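You operate a simulated robot arm through the tools that you are given. There is no shell and no other tool. Be economical: measure what you need, move in short steps, check, and stop when the job is done.

Carry out the task below with a simulated two-armed robot. There is one attempt and no reset: what you move stays moved.

## Task
Hold the grey tray on the top of the white table steady with one hand, lift the wooden block out of it with the other and set it down on the top of the white table.

It is judged by the outcome, as a careful person would: the job done as asked, and still so three seconds after it is handed in. It fails if anything else is knocked over, pushed out of place, dropped, spilled or broken.

## Robot
Two 7-joint arms with two-finger grippers on one trunk, on a base that drives. Base frame: it is fixed to the floor where the robot stands at the start and does not move with it; the origin is under the middle of the robot, x ahead of it, y to its left, z up; the surface under the hand at the start is at about z = 76. Readings come in cm, rad, newtons and seconds.
The left shoulder is at the start at [6, 12.3, 94.5], the right one opposite. With the tool pointing down near the work surface each hand reaches from about 34 to 80 cm from the robot's upright axis, wherever it stands, measured 20 degrees to its own side. Places, roughly: top of the white table [90, 20, 80]. Payload 1.47 kg a hand.
The tool frame of a hand sits at the grasp point between the pads (the TCP): z along the fingers, y along the line on which they close. The tips reach 1.6 cm beyond it. The gripper opens to 8.7 cm. The gripper's body begins 5.5 cm behind the TCP.
Orientation is told as [roll, pitch, yaw] about the base's x, y, z axes, in that order, counted from this pose: with the fingers straight down and closing along the base's y, the tool's x points along the base's -x, its y along +y and its z along -z.

## Interface
- The arms move only by the tool apply_moves. It takes "left_targets", "right_targets" or both (then of equal length, played together; a hand with none holds still); each is a list that holds one entry, the list of rows, each a list of 7 numbers: the shift along the tool's x, y, z in units of 50 mm (1.0 is 50 mm), then the turn, a rotation vector about the tool's x, y, z in units of 4 degrees (1.0 is 4 degrees), then the gripper command, from -1 (shut) to 1 (fully open), values between in proportion. In form: [[[x, y, z, wx, wy, wz, gripper], ...]]. A call has 1 to 12 rows; each row shifts and turns the commanded pose from where the row before left it, along the tool's axes as they then stand. A call with a number of a shift or a turn outside -1 to 1 is refused whole. Rows are played at 5 a second. More than 5 cm and 0.15 rad between two rows, or a gripper value outside its range, and nothing of the call is played. Where a pose cannot be reached the arm comes as near as it can. A force on the tool above 40 N (or 10 N above the force at the start of the call, whichever is more), or a blocked arm, ends the call early, and 0.2 s more pass. The fingers move at their own pace (about 15.3 cm/s each) and stop on an object; they squeeze with about 28 N. The grip force told is the motor's: it shows also when the fingers shut on nothing. Time passes only in rows, and 0.2 s behind the last, so rows that do not move let the fingers close. The reply holds the time, the measured pose of the TCP, the force on the tool along the base axes, the opening and the grip force, in the units named above and with some noise, with the torque about the TCP (base axes, N m) and any sound that the robot's microphone picked up.
- Cameras (640 x 400 px; columns grow to the right, rows downward): "scene" is now at [7.98, 3.97, 150.14]; the picture's right is [0.47, -0.88, 0.00], its down [-0.66, -0.35, -0.67] and it looks along [0.59, 0.32, -0.74] (base axes); focal length 270 px, centre (320, 200). "left" rides on the left gripper at [7.3, -1.2, -9] in its tool frame; the picture's right is [0.16, 0.99, 0.00], its down [-0.72, 0.12, -0.68] and it looks along [-0.67, 0.11, 0.73] (tool axes); focal length 247 px, centre (320, 200). "right" rides on the right gripper at [7.3, 1.2, -9] in its tool frame; the picture's right is [-0.16, 0.99, 0.00], its down [-0.72, -0.12, -0.68] and it looks along [-0.67, -0.11, 0.73] (tool axes); focal length 247 px, centre (320, 200). There is no depth. A picture from a camera that has moved, and an enlarged one, comes with that camera's place and axes in the base frame and with its lens.
- get_image(camera): a new picture of that camera. The clock stands still meanwhile.
- lift_body(by): slides the trunk up (or, below 0, down) by that many cm; the arms and the scene camera ride with it, the base frame stays. It gives what a move gives, with no picture.
- drive_base(legs): drives the robot by 1 to 6 legs, each [ahead, left, turn to the left] in cm, cm and rad, along the robot's own axes; the way and the turn of a leg run together, so that a leg with both is an arc; at most 150 cm and 3.142 rad a leg. The arms and the cameras ride along, it lands a little off, and it stops where it bumps. It gives what a move gives.
- turn_head(pan, tilt): turns the head with the scene camera to pan (to the left, within 2.094 rad either way) and tilt (down, from -0.506 to 1.204), counted from straight ahead of the robot. It gives what a move gives.
- enlarge(camera, box): a new picture of the part [left, top, right, bottom] of that camera's present view, enlarged. The clock stands still meanwhile.
- hand_in(): hands the job in; it is judged then, once.

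Work in short steps. Places have to be worked out from the pictures, the camera data and where the tool is seen: move nearer, look again, correct. Check each grasp and each placing, and mend what went wrong. You have 120 turns and 108 pictures in all, those below and enlarged ones among them. Open the grippers and draw the arms clear of the work before you hand the job in, unless the task says otherwise; then end with one line.

The tools are called as name(argument=value, ...) on one line, values as JSON. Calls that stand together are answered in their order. apply_moves: Moves the arms, as the interface text tells. Its arguments: {"type":"object","properties":{"left_targets":{"type":"array","items":{"type":"array","items":{"type":"array","items":{"type":"number"}}}},"right_targets":{"type":"array","items":{"type":"array","items":{"type":"array","items":{"type":"number"}}}}},"required":[]} The other tools are called the same way: lift_body (by) slides the trunk up or down; drive_base (legs) drives the base; turn_head (pan, tilt) turns the head that bears the scene camera; get_image (camera) takes a picture; enlarge (camera, box) takes an enlarged picture of a part of a camera's view; hand_in () hands the job in.

At the start:

```text
t: 0.0
left_eef_pos: [47.14, 43.83, 106.17]
left_orientation: [0.001, -0.001, 0.001]
left_wrist_force: [-0.1, 0.1, -0.3]
left_ft_torque: [-0.02, 0.02, -0.02]
left_grip_width: 8.71
left_gripper_force: 0.1
right_eef_pos: [51.79, -1.65, 106.01]
right_orientation: [-0.001, 0.001, 0.001]
right_wrist_force: [-0.1, -0.3, 0.7]
right_ft_torque: [-0.01, -0.01, -0.03]
right_grip_width: 8.72
right_gripper_force: 0.1
trunk travel left (down, up): [-10.0, 13.0]
robot x, y, heading: [-0.13, -0.13, 0.002]
head pan, tilt: [0.494, 0.84]
```

scene: 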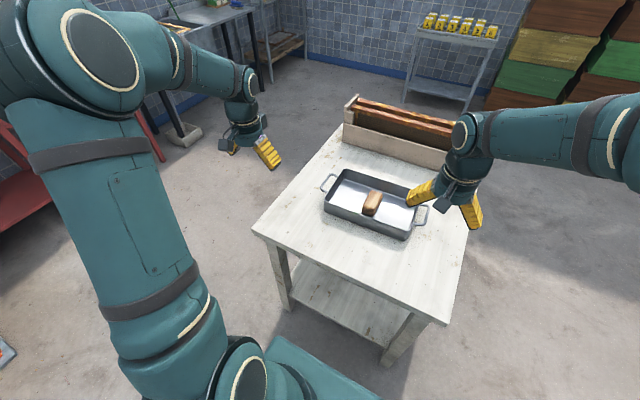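
right: 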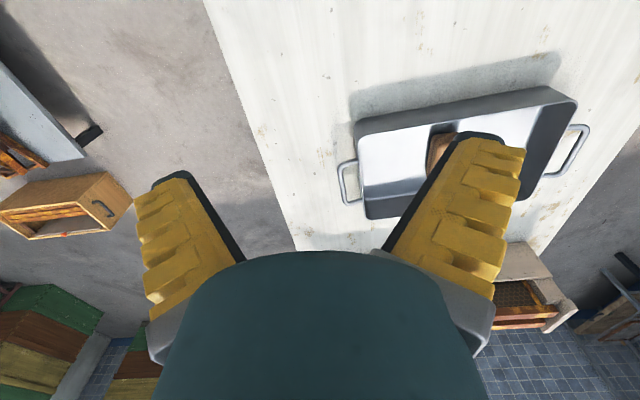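
left: 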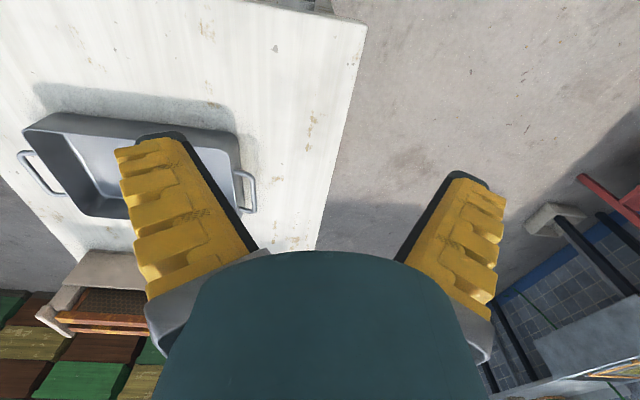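

The tray looks centred near (73, 18) and the table's near edge is at about x=42, y from -13 to 46. I'll drive left to centre on it and a little ahead so both hands reach.

drive_base(legs=[[0, 17, 0], [6, 0, 0]])

turn_head(pan=0.0, tilt=0.85)

get_image(camera="scene")

```text
t: 2.7
left_eef_pos: [53.09, 60.92, 106.05]
left_orientation: [-0.001, 0.003, -0.001]
left_wrist_force: [0.5, -0.8, -0.6]
left_ft_torque: [-0.01, 0.1, 0.02]
left_grip_width: 8.7
left_gripper_force: 0.0
right_eef_pos: [57.96, 15.57, 105.88]
right_orientation: [0.002, 0.002, 0.0]
right_wrist_force: [0.4, 0.4, -0.9]
right_ft_torque: [0.02, 0.08, -0.04]
right_grip_width: 8.7
right_gripper_force: 0.1
trunk travel left (down, up): [-10.0, 13.0]
robot x, y, heading: [5.77, 17.3, 0.002]
head pan, tilt: [0.494, 0.84]
```

```text
t: 3.6
left_eef_pos: [53.23, 61.08, 106.08]
left_orientation: [-0.001, -0.002, 0.0]
left_wrist_force: [-0.1, 0.2, 0.0]
left_ft_torque: [-0.02, 0.02, 0.02]
left_grip_width: 8.71
left_gripper_force: 0.0
right_eef_pos: [57.87, 15.49, 105.89]
right_orientation: [0.001, -0.001, 0.001]
right_wrist_force: [-0.8, 0.0, 0.5]
right_ft_torque: [0.0, -0.02, -0.02]
right_grip_width: 8.67
right_gripper_force: 0.0
trunk travel left (down, up): [-10.0, 13.0]
robot x, y, heading: [5.96, 17.24, 0.002]
head pan, tilt: [0.0, 0.85]
```

```text
104 pictures are left
camera scene: at [14.86, 17.41, 150.05], right [0.0, -1.0, 0.0], down [-0.75, 0.0, -0.66], along [0.66, 0.0, -0.75], focal length 270 px, centre (320, 200)
```

scene: 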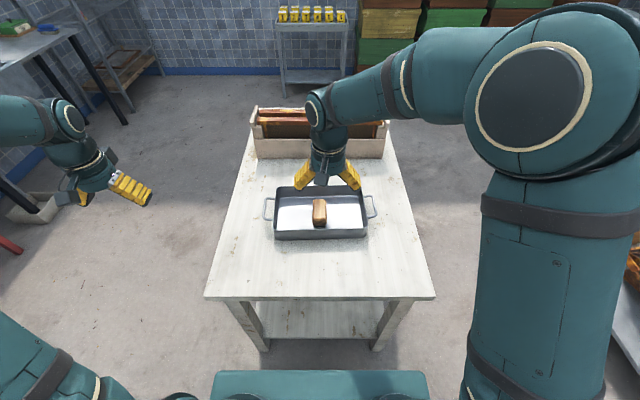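

enlarge(camera="scene", box=[240, 160, 400, 260])

get_image(camera="right")

```text
4.00 times, centred on (320, 210) of scene
camera zoom: at [14.86, 17.41, 150.05], right [0.0, -1.0, 0.0], down [-0.75, 0.0, -0.66], along [0.66, 0.0, -0.75], focal length 1080 px, centre (320, 160)
```

zoom: 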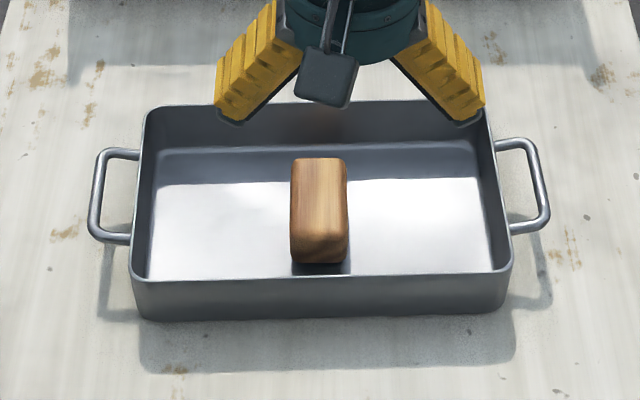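

```text
102 pictures are left
camera right: at [50.5, 16.93, 114.99], right [0.16, 0.99, 0.0], down [0.72, -0.12, 0.68], along [0.67, -0.11, -0.73], focal length 247 px, centre (320, 200)
```

right: 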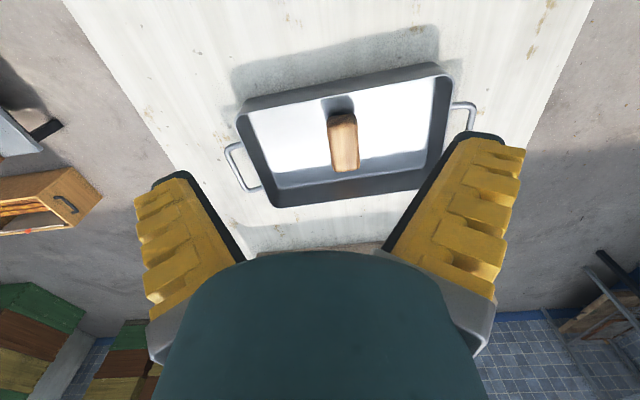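

enlarge(camera="right", box=[220, 50, 480, 210])

```text
2.46 times, centred on (350, 130) of right
camera zoom: at [50.5, 16.93, 114.99], right [0.16, 0.99, 0.0], down [0.72, -0.12, 0.68], along [0.67, -0.11, -0.73], focal length 608 px, centre (246, 372)
```

zoom: 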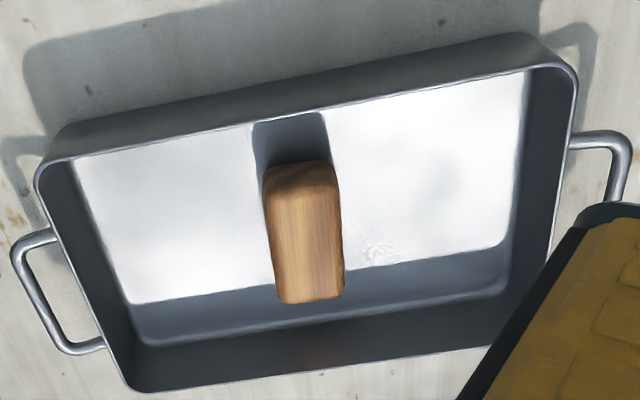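

Triangulating: block about x 68–77, y 17.5, top z≈79.6, 4.7 wide along y. The tray rim is z≈81.5 and spans x 62.7–82.4, y 2.6–31.9. The plan is for the left hand to pinch the near wall at y≈27 (yaw −90°) while the right takes the block. First I turn the left wrist and move the right over the block.

apply_moves(left_targets=[[[0, 0, 0, 0, 0, 1, 1], [0, 0, 0, 0, 0, 1, 1], [0, 0, 0, 0, 0, 1, 1], [0, 0, 0, 0, 0, 1, 1], [0, 0, 0, 0, 0, 1, 1], [0, 0, 0, 0, 0, 1, 1], [0, 0, 0, 0, 0, 1, 1], [0, 0, 0, 0, 0, 1, 1], [0, 0, 0, 0, 0, 1, 1], [0, 0, 0, 0, 0, 1, 1], [0, 0, 0, 0, 0, 1, 1], [0, 0, 0, 0, 0, 1, 1]]], right_targets=[[[-0.5, 0.07, 0, 0, 0, 0, 1], [-0.5, 0.07, 0, 0, 0, 0, 1], [-0.5, 0.07, 0, 0, 0, 0, 1], [-0.5, 0.07, 0, 0, 0, 0, 1], [-0.5, 0.07, 0, 0, 0, 0, 1], [-0.43, 0.05, 0, 0, 0, 0, 1], [0, 0, 0, 0, 0, 0, 1], [0, 0, 0, 0, 0, 0, 1], [0, 0, 0, 0, 0, 0, 1], [0, 0, 0, 0, 0, 0, 1], [0, 0, 0, 0, 0, 0, 1], [0, 0, 0, 0, 0, 0, 1]]])

apply_moves(left_targets=[[[0, 0, 0, 0, 0, 1, 1], [0, 0, 0, 0, 0, 1, 1], [0, 0, 0, 0, 0, 1, 1], [0, 0, 0, 0, 0, 1, 1], [0, 0, 0, 0, 0, 1, 1], [0, 0, 0, 0, 0, 1, 1], [0, 0, 0, 0, 0, 1, 1], [0, 0, 0, 0, 0, 1, 1], [0, 0, 0, 0, 0, 1, 1], [0, 0, 0, 0, 0, 1, 1], [0, 0, 0, 0, 0, 0.5, 1]]])

```text
t: 6.2
left_eef_pos: [53.08, 60.92, 106.08]
left_orientation: [0.002, -0.001, -0.84]
left_wrist_force: [-0.4, 1.0, 0.3]
left_ft_torque: [0.01, 0.0, -0.02]
left_grip_width: 8.69
left_gripper_force: 0.0
right_eef_pos: [72.45, 17.45, 106.06]
right_orientation: [0.0, -0.001, 0.001]
right_wrist_force: [-0.3, 0.0, 0.0]
right_ft_torque: [-0.02, -0.01, 0.01]
right_grip_width: 8.7
right_gripper_force: 0.0
trunk travel left (down, up): [-10.0, 13.0]
robot x, y, heading: [5.83, 17.49, -0.002]
head pan, tilt: [0.0, 0.85]
```

```text
t: 8.6
left_eef_pos: [53.12, 60.88, 106.09]
left_orientation: [0.0, 0.0, -1.572]
left_wrist_force: [-0.3, -0.9, -0.5]
left_ft_torque: [0.0, -0.03, -0.02]
left_grip_width: 8.7
left_gripper_force: 0.0
right_eef_pos: [72.32, 17.5, 106.0]
right_orientation: [0.0, -0.001, 0.0]
right_wrist_force: [0.1, 1.1, -0.4]
right_ft_torque: [0.02, -0.02, -0.03]
right_grip_width: 8.71
right_gripper_force: 0.0
trunk travel left (down, up): [-10.0, 13.0]
robot x, y, heading: [5.61, 17.05, -0.005]
head pan, tilt: [0.0, 0.85]
```

The left wrist is turned. Now I bring it above the near wall, staying high, then look.

apply_moves(left_targets=[[[-0.68, 0.192, 0, 0, 0, 0, 1], [-0.68, 0.192, 0, 0, 0, 0, 1], [-0.68, 0.192, 0, 0, 0, 0, 1], [-0.68, 0.192, 0, 0, 0, 0, 1], [-0.68, 0.192, 0, 0, 0, 0, 1], [-0.68, 0.192, 0, 0, 0, 0, 1], [-0.68, 0.192, 0, 0, 0, 0, 1], [-0.68, 0.192, 0, 0, 0, 0, 1], [-0.68, 0.192, 0, 0, 0, 0, 1], [-0.68, 0.192, 0, 0, 0, 0, 1], [0, 0, 0.8, 0, 0, 0, 1], [0, 0, 0.8, 0, 0, 0, 1]]])

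get_image(camera="left")

enlarge(camera="scene", box=[220, 120, 420, 260])

get_image(camera="right")

```text
t: 11.2
left_eef_pos: [62.64, 27.01, 98.14]
left_orientation: [0.0, 0.0, -1.571]
left_wrist_force: [0.2, -0.2, -0.1]
left_ft_torque: [-0.04, 0.02, 0.03]
left_grip_width: 8.7
left_gripper_force: 0.1
right_eef_pos: [72.34, 17.44, 105.81]
right_orientation: [-0.001, 0.0, 0.002]
right_wrist_force: [0.4, -0.4, -0.2]
right_ft_torque: [0.0, 0.05, 0.04]
right_grip_width: 8.7
right_gripper_force: 0.1
trunk travel left (down, up): [-10.0, 13.0]
robot x, y, heading: [5.99, 17.17, -0.002]
head pan, tilt: [0.0, 0.85]
```

```text
100 pictures are left
camera left: at [61.64, 34.6, 107.17], right [0.99, 0.16, 0.0], down [0.12, -0.72, 0.68], along [0.11, -0.67, -0.73], focal length 247 px, centre (320, 200)
```

left: 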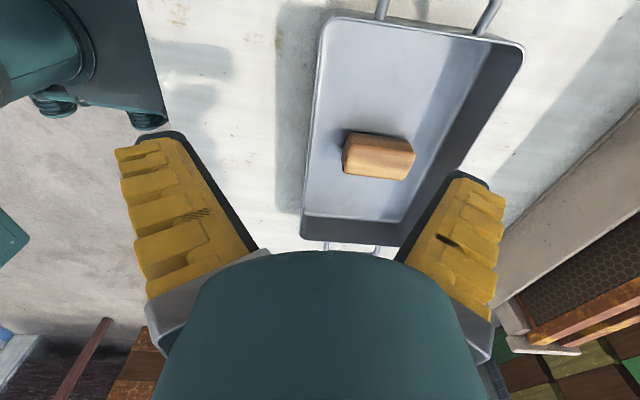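

```text
2.86 times, centred on (320, 190) of scene
camera zoom: at [14.9, 17.38, 150.04], right [0.0, -1.0, 0.0], down [-0.75, 0.0, -0.66], along [0.66, 0.0, -0.75], focal length 771 px, centre (320, 229)
```

zoom: 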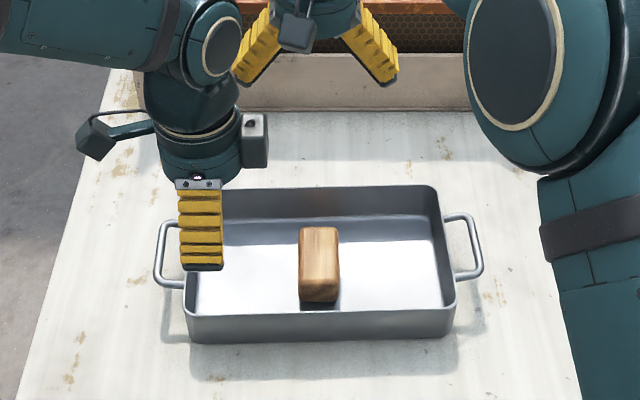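

```text
98 pictures are left
camera right: at [65.15, 18.88, 114.98], right [0.16, 0.99, 0.0], down [0.72, -0.12, 0.68], along [0.67, -0.11, -0.73], focal length 247 px, centre (320, 200)
```

right: 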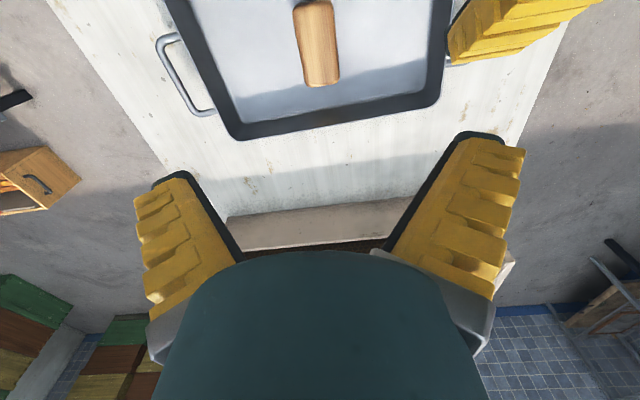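

The near wall reads x≈63 from the left camera too. I lower the left hand most of the way and check.

apply_moves(left_targets=[[[0, 0.06, 0.5, 0, 0, 0, 1], [0, 0, 0.5, 0, 0, 0, 1], [0, 0, 0.5, 0, 0, 0, 1], [0, 0, 0.5, 0, 0, 0, 1], [0, 0, 0.5, 0, 0, 0, 1], [0, 0, 0.25, 0, 0, 0, 1]]])

get_image(camera="left")

enlarge(camera="scene", box=[240, 160, 400, 260])

```text
t: 12.6
left_eef_pos: [62.95, 27.02, 84.21]
left_orientation: [0.0, -0.001, -1.571]
left_wrist_force: [-0.3, 0.0, -0.2]
left_ft_torque: [-0.01, 0.03, 0.01]
left_grip_width: 8.71
left_gripper_force: 0.1
right_eef_pos: [72.36, 17.46, 105.97]
right_orientation: [0.0, 0.001, 0.0]
right_wrist_force: [-0.1, -0.7, 0.1]
right_ft_torque: [0.01, -0.01, 0.03]
right_grip_width: 8.71
right_gripper_force: 0.1
trunk travel left (down, up): [-10.0, 13.0]
robot x, y, heading: [6.1, 17.37, -0.005]
head pan, tilt: [0.0, 0.85]
```

```text
97 pictures are left
camera left: at [61.99, 34.49, 93.4], right [0.99, 0.16, 0.0], down [0.12, -0.72, 0.68], along [0.11, -0.67, -0.73], focal length 247 px, centre (320, 200)
```

left: 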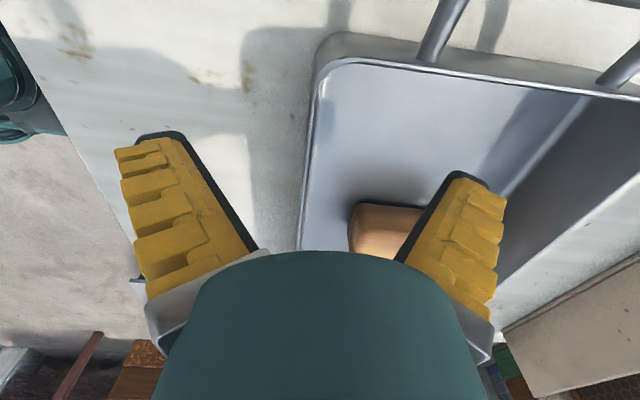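

```text
4.00 times, centred on (320, 210) of scene
camera zoom: at [14.85, 17.4, 150.05], right [0.0, -1.0, 0.0], down [-0.75, 0.0, -0.66], along [0.66, 0.0, -0.75], focal length 1080 px, centre (320, 160)
```

zoom: 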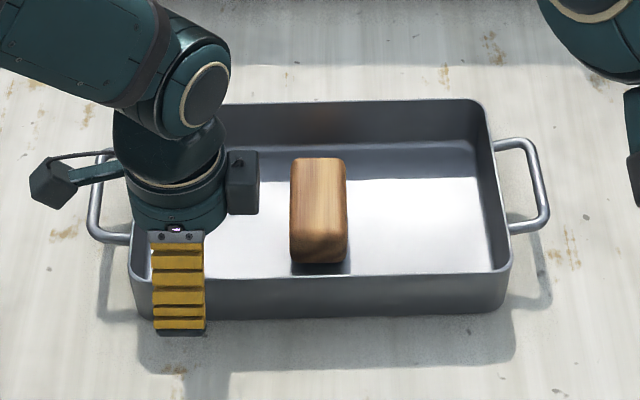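

The wall is centred between the fingers. I go down 4 cm and close in stages.

apply_moves(left_targets=[[[0, 0, 0.4, 0, 0, 0, 1], [0, 0, 0.4, 0, 0, 0, 1], [0, 0, 0, 0, 0, 0, 0.3], [0, 0, 0, 0, 0, 0, -0.3], [0, 0, 0, 0, 0, 0, -0.6]]])

get_image(camera="left")

enlarge(camera="scene", box=[240, 160, 400, 260])

```text
t: 13.8
left_eef_pos: [63.02, 26.94, 80.41]
left_orientation: [-0.001, 0.001, -1.571]
left_wrist_force: [-1.2, 0.0, 0.2]
left_ft_torque: [-0.02, 0.01, -0.01]
left_grip_width: 2.36
left_gripper_force: 4.9
right_eef_pos: [72.33, 17.57, 105.92]
right_orientation: [-0.001, -0.001, 0.0]
right_wrist_force: [0.1, 0.7, 0.1]
right_ft_torque: [0.02, 0.02, 0.01]
right_grip_width: 8.7
right_gripper_force: 0.0
trunk travel left (down, up): [-10.0, 13.0]
robot x, y, heading: [6.0, 17.15, 0.005]
head pan, tilt: [0.0, 0.85]
```

```text
95 pictures are left
camera left: at [61.98, 34.44, 89.55], right [0.99, 0.16, 0.0], down [0.12, -0.72, 0.68], along [0.11, -0.67, -0.73], focal length 247 px, centre (320, 200)
```

left: 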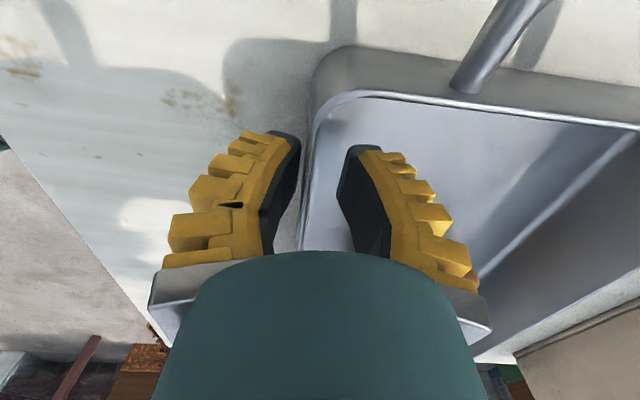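

```text
4.00 times, centred on (320, 210) of scene
camera zoom: at [14.84, 17.41, 150.05], right [0.0, -1.0, 0.0], down [-0.75, 0.0, -0.66], along [0.66, 0.0, -0.75], focal length 1080 px, centre (320, 160)
```

zoom: 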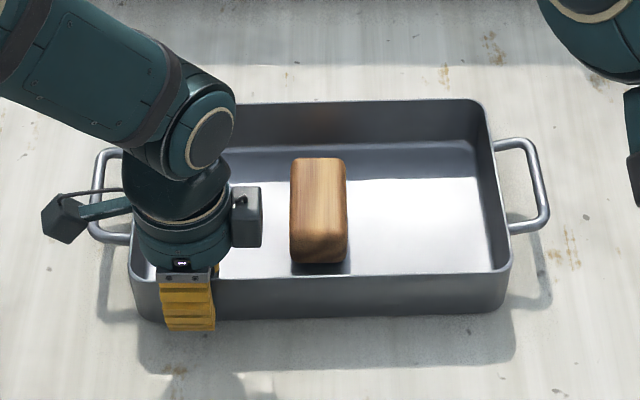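

The wall sits about 0.5 cm nearer the outer finger, so I nudge the hand toward −x and close.

apply_moves(left_targets=[[[0, -0.08, 0, 0, 0, 0, -0.6], [0, 0, 0, 0, 0, 0, -0.75], [0, 0, 0, 0, 0, 0, -1], [0, 0, 0, 0, 0, 0, -1], [0, 0, 0, 0, 0, 0, -1]]])

get_image(camera="left")

enlarge(camera="scene", box=[240, 160, 400, 260])

get_image(camera="right")

```text
t: 15.0
left_eef_pos: [62.69, 27.03, 80.46]
left_orientation: [0.0, 0.001, -1.57]
left_wrist_force: [-2.1, 2.0, 6.3]
left_ft_torque: [0.01, 0.01, 0.33]
left_grip_width: 0.57
left_gripper_force: 27.7
right_eef_pos: [72.28, 17.56, 106.01]
right_orientation: [0.0, -0.002, 0.0]
right_wrist_force: [-0.3, 0.1, 0.7]
right_ft_torque: [0.01, 0.04, 0.0]
right_grip_width: 8.73
right_gripper_force: 0.1
trunk travel left (down, up): [-10.0, 13.0]
robot x, y, heading: [6.13, 17.0, -0.001]
head pan, tilt: [0.0, 0.85]
```

```text
93 pictures are left
camera left: at [61.55, 34.48, 89.59], right [0.99, 0.16, 0.0], down [0.12, -0.72, 0.68], along [0.11, -0.67, -0.73], focal length 247 px, centre (320, 200)
```

left: 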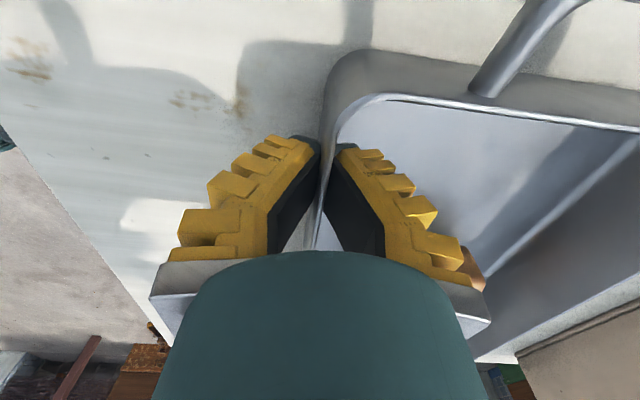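

```text
4.00 times, centred on (320, 210) of scene
camera zoom: at [14.77, 17.42, 150.06], right [0.0, -1.0, 0.0], down [-0.75, 0.0, -0.66], along [0.66, 0.0, -0.75], focal length 1080 px, centre (320, 160)
```

zoom: 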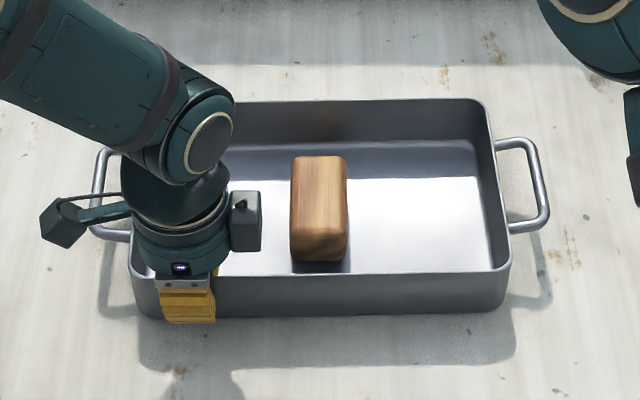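

```text
91 pictures are left
camera right: at [65.05, 18.93, 115.04], right [0.16, 0.99, 0.0], down [0.72, -0.12, 0.68], along [0.67, -0.11, -0.73], focal length 247 px, centre (320, 200)
```

right: 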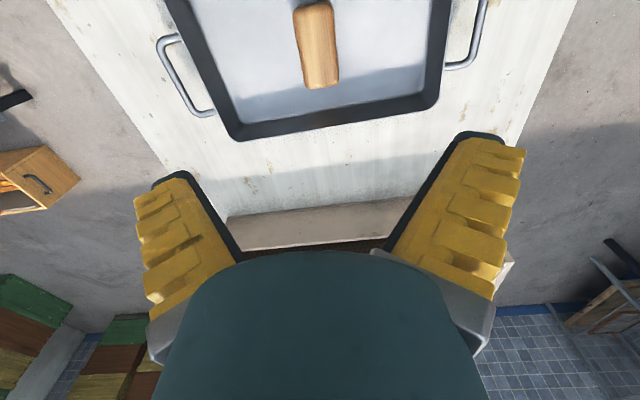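

The left hand grips the wall firmly (0.57 cm, 28 N) and the tray hasn't moved. I bring the right hand to x≈74, slightly past the block's centre, to keep its camera clear of the left wrist, and lower it partway.

apply_moves(left_targets=[[[0, 0, 0, 0, 0, 0, -1], [0, 0, 0, 0, 0, 0, -1], [0, 0, 0, 0, 0, 0, -1], [0, 0, 0, 0, 0, 0, -1], [0, 0, 0, 0, 0, 0, -1], [0, 0, 0, 0, 0, 0, -1], [0, 0, 0, 0, 0, 0, -1]]], right_targets=[[[-0.34, 0, 0, 0, 0, 0, 1], [0, 0, 0.6, 0, 0, 0, 1], [0, 0, 0.6, 0, 0, 0, 1], [0, 0, 0.6, 0, 0, 0, 1], [0, 0, 0.6, 0, 0, 0, 1], [0, 0, 0.6, 0, 0, 0, 1], [0, 0, 0.6, 0, 0, 0, 1]]])

enlarge(camera="scene", box=[240, 130, 400, 260])

get_image(camera="right")

get_image(camera="left")

```text
t: 16.6
left_eef_pos: [62.64, 27.07, 80.37]
left_orientation: [0.001, 0.001, -1.57]
left_wrist_force: [-0.2, 2.9, 5.9]
left_ft_torque: [0.12, -0.02, 0.39]
left_grip_width: 0.59
left_gripper_force: 27.8
right_eef_pos: [73.92, 17.41, 87.94]
right_orientation: [0.0, 0.001, 0.0]
right_wrist_force: [0.4, 0.0, 1.0]
right_ft_torque: [0.01, 0.02, -0.01]
right_grip_width: 8.7
right_gripper_force: 0.1
trunk travel left (down, up): [-10.0, 13.0]
robot x, y, heading: [5.92, 17.2, 0.001]
head pan, tilt: [0.0, 0.85]
```

```text
3.08 times, centred on (320, 195) of scene
camera zoom: at [14.79, 17.42, 150.05], right [0.0, -1.0, 0.0], down [-0.75, 0.0, -0.66], along [0.66, 0.0, -0.75], focal length 830 px, centre (320, 215)
```

zoom: 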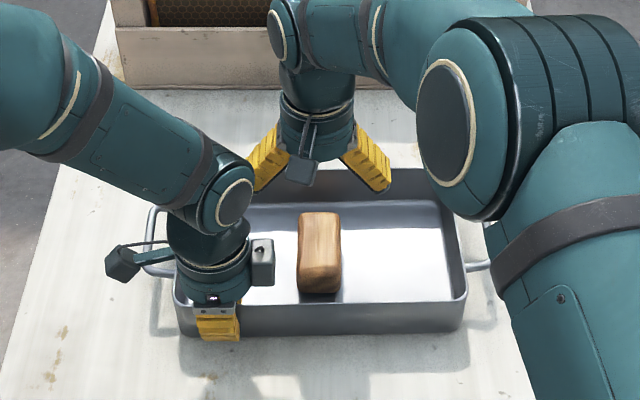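

```text
89 pictures are left
camera right: at [66.7, 18.83, 96.92], right [0.16, 0.99, 0.0], down [0.72, -0.12, 0.68], along [0.67, -0.11, -0.73], focal length 247 px, centre (320, 200)
```

right: 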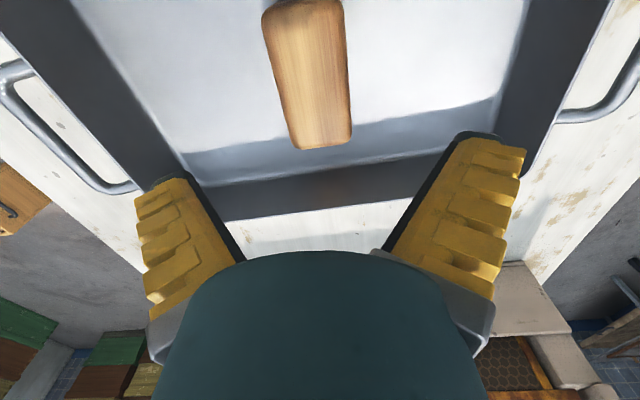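

```text
88 pictures are left
camera left: at [61.56, 34.48, 89.56], right [0.99, 0.16, 0.0], down [0.12, -0.72, 0.68], along [0.11, -0.67, -0.73], focal length 247 px, centre (320, 200)
```

left: 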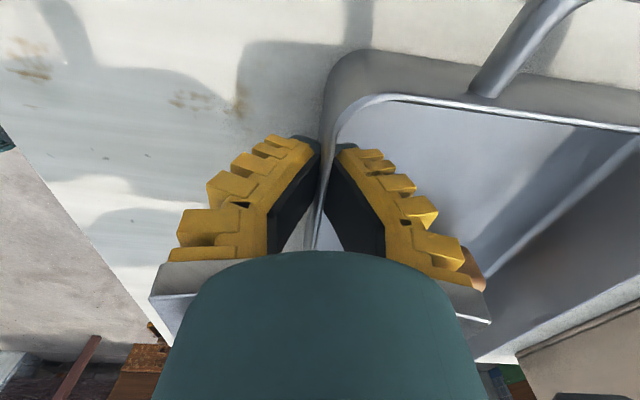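

Block x≈68.4–77, y≈17.5; the right hand is aligned with clearance to the left wrist. I descend to TCP z≈78.5 with force watched.

apply_moves(left_targets=[[[0, 0, 0, 0, 0, 0, -1], [0, 0, 0, 0, 0, 0, -1], [0, 0, 0, 0, 0, 0, -1], [0, 0, 0, 0, 0, 0, -1], [0, 0, 0, 0, 0, 0, -1], [0, 0, 0, 0, 0, 0, -1]]], right_targets=[[[0, 0, 0.4, 0, 0, 0, 1], [0, 0, 0.4, 0, 0, 0, 1], [0, 0, 0.4, 0, 0, 0, 1], [0, 0, 0.3, 0, 0, 0, 1], [0, 0, 0.25, 0, 0, 0, 1], [0, 0, 0.14, 0, 0, 0, 1]]])

enlarge(camera="scene", box=[240, 130, 400, 260])

get_image(camera="right")

```text
t: 18.0
left_eef_pos: [62.56, 27.08, 80.47]
left_orientation: [0.0, 0.0, -1.571]
left_wrist_force: [0.0, 3.6, 6.2]
left_ft_torque: [0.05, 0.02, 0.38]
left_grip_width: 0.61
left_gripper_force: 28.0
right_eef_pos: [74.1, 17.5, 78.41]
right_orientation: [0.0, -0.001, 0.001]
right_wrist_force: [0.1, 0.7, -0.9]
right_ft_torque: [0.03, 0.01, -0.01]
right_grip_width: 8.69
right_gripper_force: 0.0
trunk travel left (down, up): [-10.0, 13.0]
robot x, y, heading: [5.82, 16.57, 0.003]
head pan, tilt: [0.0, 0.85]
```

```text
3.08 times, centred on (320, 195) of scene
camera zoom: at [14.79, 17.42, 150.06], right [0.0, -1.0, 0.0], down [-0.75, 0.0, -0.66], along [0.66, 0.0, -0.75], focal length 830 px, centre (320, 215)
```

zoom: 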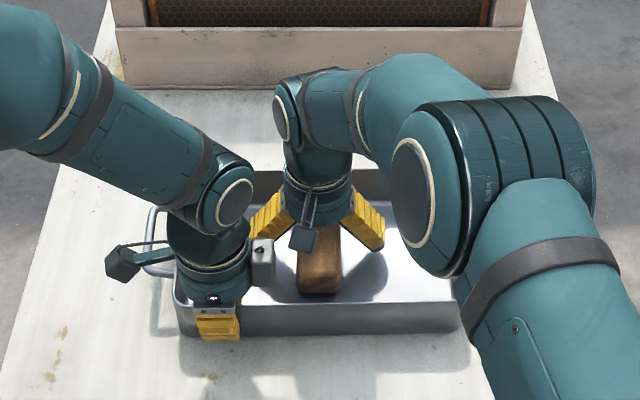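

```text
86 pictures are left
camera right: at [66.72, 18.79, 87.48], right [0.16, 0.99, 0.0], down [0.72, -0.12, 0.68], along [0.67, -0.11, -0.73], focal length 247 px, centre (320, 200)
```

right: 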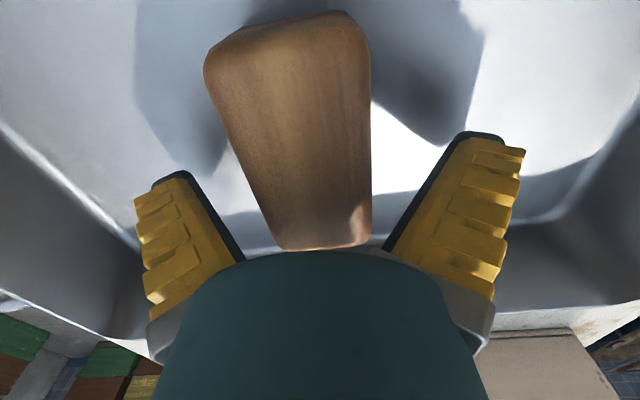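

The block is between the fingers. I close on it.

apply_moves(left_targets=[[[0, 0, 0, 0, 0, 0, -1], [0, 0, 0, 0, 0, 0, -1], [0, 0, 0, 0, 0, 0, -1], [0, 0, 0, 0, 0, 0, -1]]], right_targets=[[[0, 0, 0, 0, 0, 0, 0.3], [0, 0, 0, 0, 0, 0, -1], [0, 0, 0, 0, 0, 0, -1], [0, 0, 0, 0, 0, 0, -1]]])

get_image(camera="right")

```text
t: 19.0
left_eef_pos: [62.7, 26.87, 80.45]
left_orientation: [0.0, 0.0, -1.571]
left_wrist_force: [0.0, 2.5, 7.5]
left_ft_torque: [0.02, 0.0, 0.34]
left_grip_width: 0.59
left_gripper_force: 27.7
right_eef_pos: [74.0, 17.44, 78.5]
right_orientation: [0.0, -0.001, -0.001]
right_wrist_force: [0.8, -0.1, -0.4]
right_ft_torque: [0.0, -0.02, 0.02]
right_grip_width: 4.75
right_gripper_force: 27.3
trunk travel left (down, up): [-10.0, 13.0]
robot x, y, heading: [5.73, 17.15, 0.0]
head pan, tilt: [0.0, 0.85]
```

```text
85 pictures are left
camera right: at [66.72, 18.79, 87.5], right [0.16, 0.99, 0.0], down [0.72, -0.12, 0.68], along [0.67, -0.11, -0.73], focal length 247 px, centre (320, 200)
```

right: 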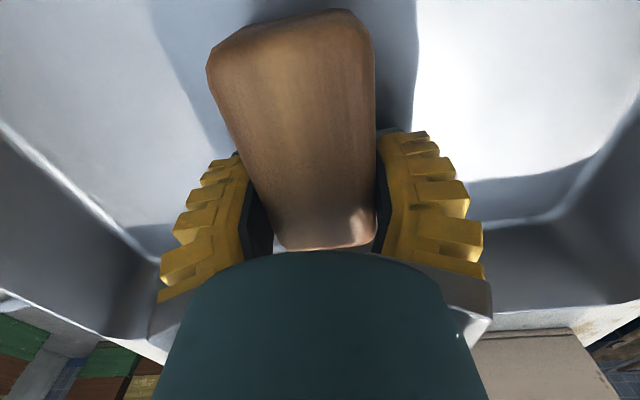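

Width 4.75 cm at 27 N, so the block is held. I lift slowly, straight up, and check the wrist load.

apply_moves(left_targets=[[[0, 0, 0, 0, 0, 0, -1], [0, 0, 0, 0, 0, 0, -1], [0, 0, 0, 0, 0, 0, -1], [0, 0, 0, 0, 0, 0, -1], [0, 0, 0, 0, 0, 0, -1], [0, 0, 0, 0, 0, 0, -1], [0, 0, 0, 0, 0, 0, -1]]], right_targets=[[[0, 0, -0.2, 0, 0, 0, -1], [0, 0, -0.4, 0, 0, 0, -1], [0, 0, -0.4, 0, 0, 0, -1], [0, 0, -0.6, 0, 0, 0, -1], [0, 0, -0.6, 0, 0, 0, -1], [0, 0, -0.6, 0, 0, 0, -1], [0, 0, -0.6, 0, 0, 0, -1]]])

get_image(camera="right")

get_image(camera="scene")

```text
t: 20.6
left_eef_pos: [62.47, 26.98, 80.4]
left_orientation: [0.0, 0.0, -1.571]
left_wrist_force: [0.0, 2.1, 7.3]
left_ft_torque: [-0.1, 0.02, 0.34]
left_grip_width: 0.6
left_gripper_force: 27.9
right_eef_pos: [73.97, 17.71, 95.6]
right_orientation: [-0.001, 0.0, -0.001]
right_wrist_force: [0.7, 0.1, 0.6]
right_ft_torque: [-0.01, 0.03, 0.02]
right_grip_width: 0.0
right_gripper_force: 27.5
trunk travel left (down, up): [-10.0, 13.0]
robot x, y, heading: [6.15, 17.47, -0.001]
head pan, tilt: [0.0, 0.85]
```

```text
84 pictures are left
camera right: at [66.72, 19.04, 104.64], right [0.16, 0.99, 0.0], down [0.72, -0.12, 0.68], along [0.67, -0.11, -0.73], focal length 247 px, centre (320, 200)
```

right: 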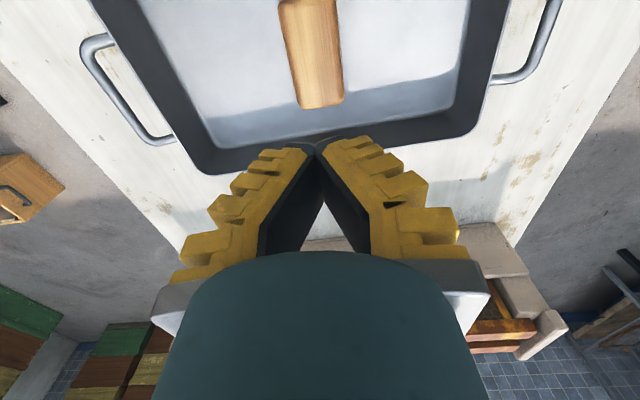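

```text
83 pictures are left
camera scene: at [14.78, 17.42, 150.06], right [0.0, -1.0, 0.0], down [-0.75, 0.0, -0.66], along [0.66, 0.0, -0.75], focal length 270 px, centre (320, 200)
```

scene: 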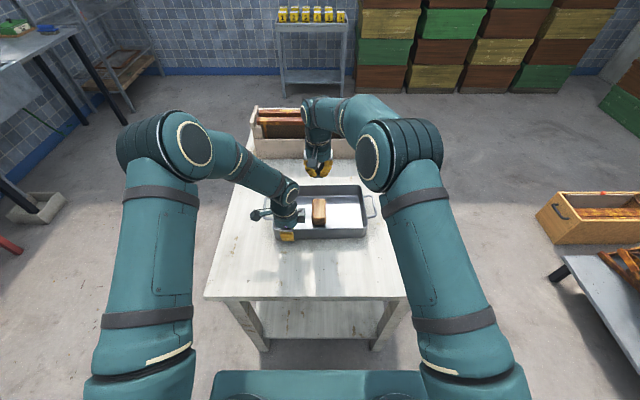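

The fingers slipped off, so the grip was too shallow on the rounded top; the block stayed in place. I reopen and go deeper, in small steps.

apply_moves(left_targets=[[[0, 0, 0, 0, 0, 0, -1], [0, 0, 0, 0, 0, 0, -1], [0, 0, 0, 0, 0, 0, -1], [0, 0, 0, 0, 0, 0, -1], [0, 0, 0, 0, 0, 0, -1], [0, 0, 0, 0, 0, 0, -1], [0, 0, 0, 0, 0, 0, -1], [0, 0, 0, 0, 0, 0, -1], [0, 0, 0, 0, 0, 0, -1]]], right_targets=[[[0.06, -0.02, 0, 0, 0, 0, 1], [0, 0, 0, 0, 0, 0, 1], [0, 0, 0, 0, 0, 0, 1], [0, 0, 0.7, 0, 0, 0, 1], [0, 0, 0.7, 0, 0, 0, 1], [0, 0, 0.7, 0, 0, 0, 1], [0, 0, 0.7, 0, 0, 0, 1], [0, 0, 0.5, 0, 0, 0, 1], [0, 0, 0.2, 0, 0, 0, 1]]])

get_image(camera="right")

enlarge(camera="scene", box=[260, 160, 380, 250])

```text
t: 22.6
left_eef_pos: [62.58, 26.92, 80.34]
left_orientation: [0.0, -0.001, -1.57]
left_wrist_force: [0.4, 2.0, 5.5]
left_ft_torque: [0.01, -0.01, 0.32]
left_grip_width: 0.59
left_gripper_force: 27.7
right_eef_pos: [73.84, 17.27, 77.93]
right_orientation: [-0.001, 0.001, 0.001]
right_wrist_force: [1.2, 0.8, -0.3]
right_ft_torque: [0.01, 0.01, 0.0]
right_grip_width: 8.7
right_gripper_force: 0.2
trunk travel left (down, up): [-10.0, 13.0]
robot x, y, heading: [5.97, 17.25, -0.001]
head pan, tilt: [0.0, 0.85]
```

```text
82 pictures are left
camera right: at [66.47, 18.68, 86.95], right [0.16, 0.99, 0.0], down [0.72, -0.12, 0.68], along [0.67, -0.11, -0.73], focal length 247 px, centre (320, 200)
```

right: 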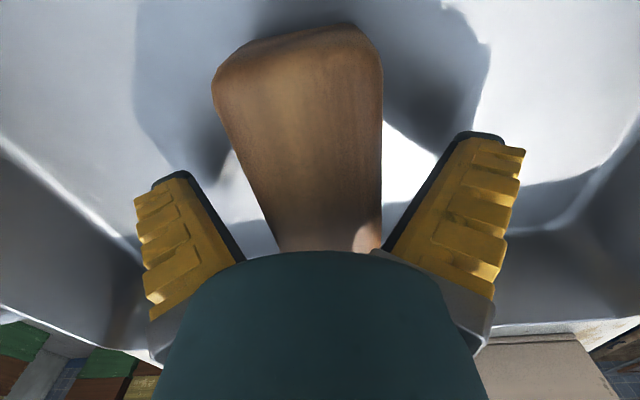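

```text
4.44 times, centred on (320, 205) of scene
camera zoom: at [14.8, 17.41, 150.06], right [0.0, -1.0, 0.0], down [-0.75, 0.0, -0.66], along [0.66, 0.0, -0.75], focal length 1200 px, centre (320, 178)
```

zoom: 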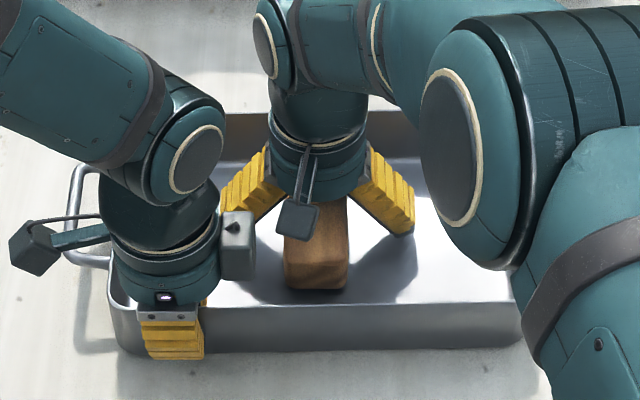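

There's still no floor contact and the block top is near z≈79.5. I continue down in small steps toward the tray floor.

apply_moves(left_targets=[[[0, 0, 0, 0, 0, 0, -1], [0, 0, 0, 0, 0, 0, -1], [0, 0, 0, 0, 0, 0, -1], [0, 0, 0, 0, 0, 0, -1]]], right_targets=[[[0, 0.04, 0.06, 0, 0, 0, 1], [0, 0, 0.06, 0, 0, 0, 1], [0, 0, 0.06, 0, 0, 0, 1], [0, 0, 0, 0, 0, 0, 1]]])

enlarge(camera="scene", box=[300, 180, 360, 220])

```text
t: 23.6
left_eef_pos: [62.56, 26.95, 80.29]
left_orientation: [0.0, -0.002, -1.57]
left_wrist_force: [0.2, 1.3, 6.1]
left_ft_torque: [0.01, -0.01, 0.34]
left_grip_width: 0.6
left_gripper_force: 27.9
right_eef_pos: [73.82, 17.52, 77.15]
right_orientation: [0.001, 0.0, -0.001]
right_wrist_force: [-0.5, -0.3, 0.7]
right_ft_torque: [0.05, -0.01, 0.0]
right_grip_width: 8.71
right_gripper_force: 0.0
trunk travel left (down, up): [-10.0, 13.0]
robot x, y, heading: [6.06, 16.92, -0.003]
head pan, tilt: [0.0, 0.85]
```

```text
10.00 times, centred on (330, 200) of scene
camera zoom: at [14.8, 17.41, 150.06], right [0.0, -1.0, 0.0], down [-0.75, 0.0, -0.66], along [0.66, 0.0, -0.75], focal length 2699 px, centre (220, 200)
```

zoom: 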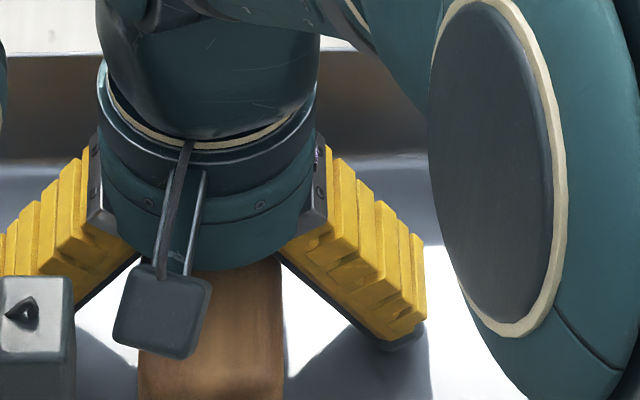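

Tips are near the floor and no force shows yet. A bit further, then I close and lift gently by 2 cm to test.

apply_moves(left_targets=[[[0, 0, 0, 0, 0, 0, -1], [0, 0, 0, 0, 0, 0, -1], [0, 0, 0, 0, 0, 0, -1], [0, 0, 0, 0, 0, 0, -1], [0, 0, 0, 0, 0, 0, -1], [0, 0, 0, 0, 0, 0, -1], [0, 0, 0, 0, 0, 0, -1]]], right_targets=[[[0, 0, 0.04, 0, 0, 0, 1], [0, 0, 0.04, 0, 0, 0, 1], [0, 0, 0, 0, 0, 0, 0.3], [0, 0, 0, 0, 0, 0, -0.1], [0, 0, 0, 0, 0, 0, -1], [0, 0, 0, 0, 0, 0, -1], [0, 0, 0, 0, 0, 0, -1]]])

get_image(camera="right")

```text
t: 24.8
left_eef_pos: [62.52, 27.03, 80.58]
left_orientation: [0.004, -0.001, -1.568]
left_wrist_force: [4.6, 1.9, -0.6]
left_ft_torque: [-0.17, -0.06, 0.3]
left_grip_width: 0.58
left_gripper_force: 28.2
right_eef_pos: [74.25, 17.64, 77.81]
right_orientation: [0.003, -0.023, -0.002]
right_wrist_force: [-2.5, -4.5, 39.8]
right_ft_torque: [-0.49, 0.38, 0.02]
right_grip_width: 5.02
right_gripper_force: 27.4
trunk travel left (down, up): [-10.0, 13.0]
robot x, y, heading: [5.78, 17.44, -0.002]
head pan, tilt: [0.0, 0.85]
stopped in row 5 (right hand): the force on the tool passed its limit at 41 N (the readings are from after the stop); the commanded pose is now the measured one
```

```text
79 pictures are left
camera right: at [66.89, 19.02, 86.73], right [0.16, 0.99, 0.01], down [0.71, -0.12, 0.69], along [0.69, -0.11, -0.72], focal length 247 px, centre (320, 200)
```

right: 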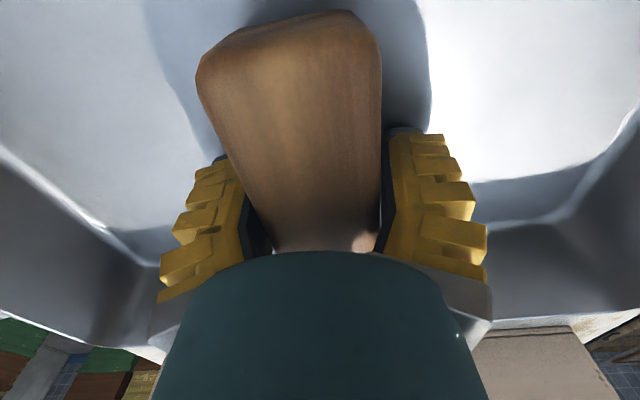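

The closing fingers swing down and pressed the floor (≈z 76.2), so the grip is now as deep as possible. I ease up slightly with the grip held and read the force.

apply_moves(left_targets=[[[0, 0, 0, 0, 0, 0, -1], [0, 0, 0, 0, 0, 0, -1], [0, 0, 0, 0, 0, 0, -1]]], right_targets=[[[0, 0, -0.04, 0, 0, 0, -1], [0, 0, 0, 0, 0, 0, -1], [0, 0, 0, 0, 0, 0, -1]]])

```text
t: 25.6
left_eef_pos: [62.53, 27.02, 80.55]
left_orientation: [0.003, 0.002, -1.571]
left_wrist_force: [2.9, 6.5, 1.1]
left_ft_torque: [0.24, -0.04, 0.32]
left_grip_width: 0.6
left_gripper_force: 28.4
right_eef_pos: [74.4, 17.44, 77.91]
right_orientation: [0.004, -0.019, -0.002]
right_wrist_force: [8.7, -15.6, 39.6]
right_ft_torque: [-1.66, 0.04, 0.4]
right_grip_width: 4.73
right_gripper_force: 27.9
trunk travel left (down, up): [-10.0, 13.0]
robot x, y, heading: [6.06, 17.32, -0.001]
head pan, tilt: [0.0, 0.85]
```

apply_moves(left_targets=[[[0, 0, 0, 0, 0, 0, -1], [0, 0, 0, 0, 0, 0, -1], [0, 0, 0, 0, 0, 0, -1]]], right_targets=[[[0, 0, -0.06, 0, 0, 0, -1], [0, 0, 0, 0, 0, 0, -1], [0, 0, 0, 0, 0, 0, -1]]])

get_image(camera="right")

enlarge(camera="scene", box=[240, 160, 400, 260])

```text
t: 26.4
left_eef_pos: [62.54, 26.94, 80.47]
left_orientation: [0.005, -0.001, -1.571]
left_wrist_force: [2.5, 7.2, 1.5]
left_ft_torque: [0.1, -0.02, 0.3]
left_grip_width: 0.61
left_gripper_force: 27.8
right_eef_pos: [74.17, 17.68, 77.85]
right_orientation: [0.004, -0.011, -0.002]
right_wrist_force: [2.6, -13.9, 31.3]
right_ft_torque: [-1.12, 0.07, 0.05]
right_grip_width: 4.7
right_gripper_force: 28.1
trunk travel left (down, up): [-10.0, 13.0]
robot x, y, heading: [5.72, 17.34, -0.0]
head pan, tilt: [0.0, 0.85]
```

```text
78 pictures are left
camera right: at [66.7, 19.01, 86.82], right [0.16, 0.99, 0.01], down [0.72, -0.12, 0.69], along [0.68, -0.11, -0.73], focal length 247 px, centre (320, 200)
```

right: 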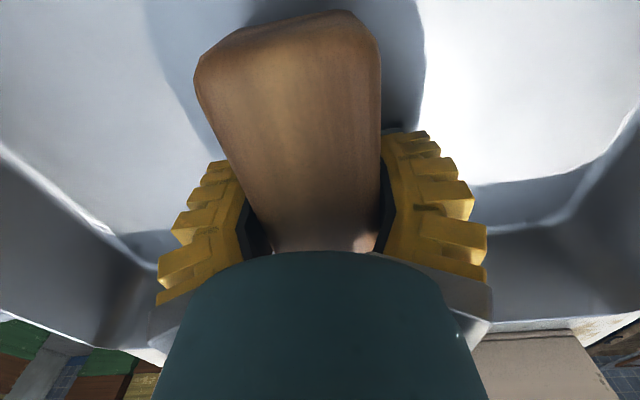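

```text
4.00 times, centred on (320, 210) of scene
camera zoom: at [14.59, 17.35, 150.07], right [0.0, -1.0, 0.0], down [-0.75, 0.0, -0.66], along [0.66, 0.0, -0.75], focal length 1080 px, centre (320, 160)
```

zoom: 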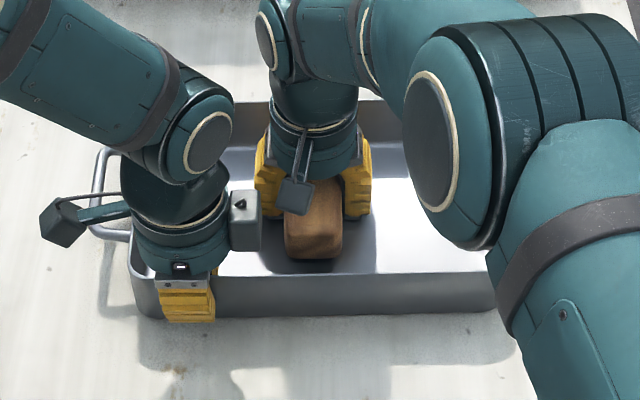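

Force is easing. I lift slowly, 0.2–0.3 cm a row, and check the grip.

apply_moves(left_targets=[[[0, 0, 0, 0, 0, 0, -1], [0, 0, 0, 0, 0, 0, -1], [0, 0, 0, 0, 0, 0, -1], [0, 0, 0, 0, 0, 0, -1], [0, 0, 0, 0, 0, 0, -1], [0, 0, 0, 0, 0, 0, -1], [0, 0, 0, 0, 0, 0, -1], [0, 0, 0, 0, 0, 0, -1]]], right_targets=[[[0, 0, -0.04, 0, 0, 0, -1], [0, 0, -0.04, 0, 0, 0, -1], [0, 0, -0.04, 0, 0, 0, -1], [0, 0, -0.05, 0, 0, 0, -1], [0, 0, -0.05, 0, 0, 0, -1], [0, 0, -0.05, 0, 0, 0, -1], [0, 0, -0.05, 0, 0, 0, -1], [0, 0, 0, 0, 0, 0, -1]]])

get_image(camera="right")

enlarge(camera="scene", box=[240, 160, 400, 260])

```text
t: 28.2
left_eef_pos: [62.68, 26.86, 80.41]
left_orientation: [0.003, -0.001, -1.571]
left_wrist_force: [-1.7, -0.2, 5.1]
left_ft_torque: [-0.13, 0.01, 0.33]
left_grip_width: 0.61
left_gripper_force: 27.5
right_eef_pos: [74.12, 17.58, 79.27]
right_orientation: [0.002, -0.008, 0.0]
right_wrist_force: [-0.3, -0.5, -1.0]
right_ft_torque: [0.01, 0.03, 0.01]
right_grip_width: 4.7
right_gripper_force: 28.2
trunk travel left (down, up): [-10.0, 13.0]
robot x, y, heading: [6.04, 16.93, -0.004]
head pan, tilt: [0.0, 0.85]
```

```text
76 pictures are left
camera right: at [66.72, 19.03, 88.17], right [0.16, 0.99, 0.0], down [0.72, -0.12, 0.69], along [0.68, -0.11, -0.73], focal length 247 px, centre (320, 200)
```

right: 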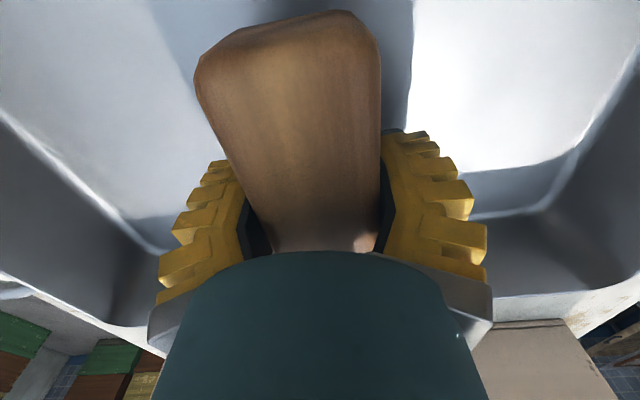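

```text
4.00 times, centred on (320, 210) of scene
camera zoom: at [14.81, 17.4, 150.06], right [0.0, -1.0, 0.0], down [-0.75, 0.0, -0.66], along [0.66, 0.0, -0.75], focal length 1080 px, centre (320, 160)
```

zoom: 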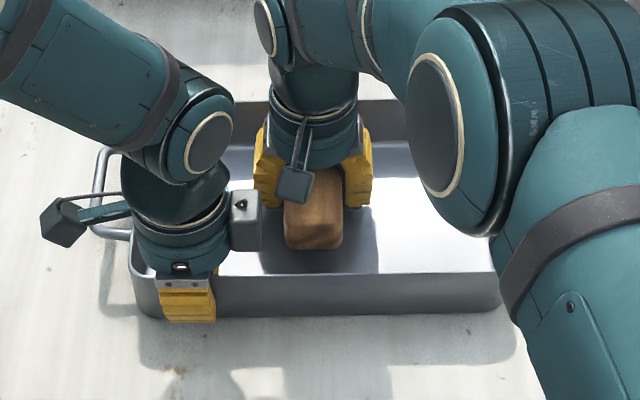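

The block now rides with the hand. I continue lifting gently.

apply_moves(left_targets=[[[0, 0, 0, 0, 0, 0, -1], [0, 0, 0, 0, 0, 0, -1], [0, 0, 0, 0, 0, 0, -1], [0, 0, 0, 0, 0, 0, -1], [0, 0, 0, 0, 0, 0, -1], [0, 0, 0, 0, 0, 0, -1], [0, 0, 0, 0, 0, 0, -1], [0, 0, 0, 0, 0, 0, -1], [0, 0, 0, 0, 0, 0, -1], [0, 0, 0, 0, 0, 0, -1], [0, 0, 0, 0, 0, 0, -1], [0, 0, 0, 0, 0, 0, -1]]], right_targets=[[[0, 0, -0.1, 0, 0, 0, -1], [0, 0, -0.15, 0, 0, 0, -1], [0, 0, -0.15, 0, 0, 0, -1], [0, 0, -0.2, 0, 0, 0, -1], [0, 0, -0.2, 0, 0, 0, -1], [0, 0, -0.2, 0, 0, 0, -1], [0, 0, -0.2, 0, 0, 0, -1], [0, 0, -0.2, 0, 0, 0, -1], [0, 0, -0.2, 0, 0, 0, -1], [0, 0, -0.2, 0, 0, 0, -1], [0, 0, -0.15, 0, 0, 0, -1], [0, 0, -0.1, 0, 0, 0, -1]]])

get_image(camera="right")

get_image(camera="scene")

```text
t: 30.8
left_eef_pos: [62.71, 26.85, 80.33]
left_orientation: [0.002, -0.001, -1.57]
left_wrist_force: [-0.3, -2.4, 4.2]
left_ft_torque: [-0.01, 0.01, 0.33]
left_grip_width: 0.61
left_gripper_force: 27.7
right_eef_pos: [73.88, 17.6, 89.58]
right_orientation: [0.001, -0.009, 0.0]
right_wrist_force: [-0.1, 0.5, -0.8]
right_ft_torque: [0.02, -0.03, 0.02]
right_grip_width: 4.75
right_gripper_force: 28.0
trunk travel left (down, up): [-10.0, 13.0]
robot x, y, heading: [6.26, 16.96, -0.0]
head pan, tilt: [0.0, 0.85]
```

```text
74 pictures are left
camera right: at [66.64, 18.97, 98.48], right [0.16, 0.99, 0.0], down [0.72, -0.12, 0.69], along [0.68, -0.11, -0.73], focal length 247 px, centre (320, 200)
```

right: 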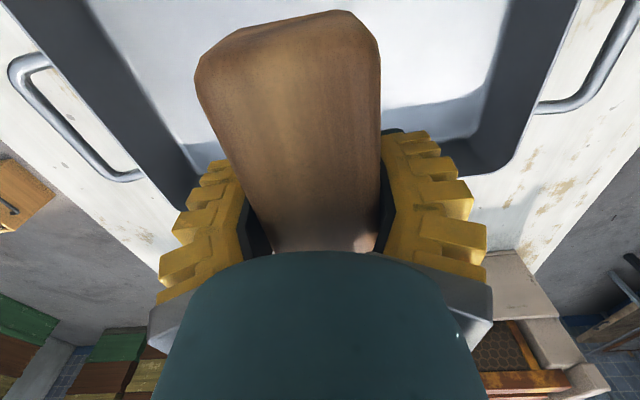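

```text
73 pictures are left
camera scene: at [14.82, 17.37, 150.05], right [0.0, -1.0, 0.0], down [-0.75, 0.0, -0.66], along [0.66, 0.0, -0.75], focal length 270 px, centre (320, 200)
```

scene: 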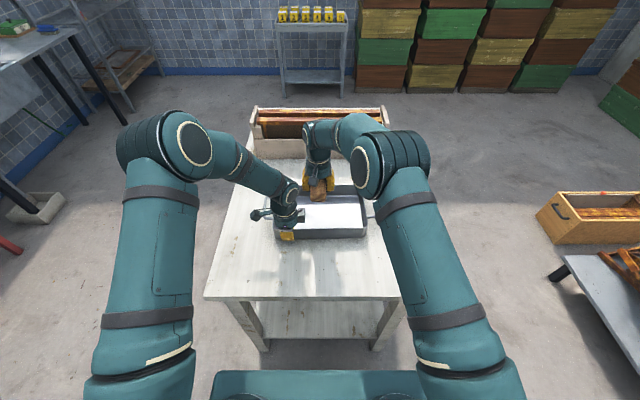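

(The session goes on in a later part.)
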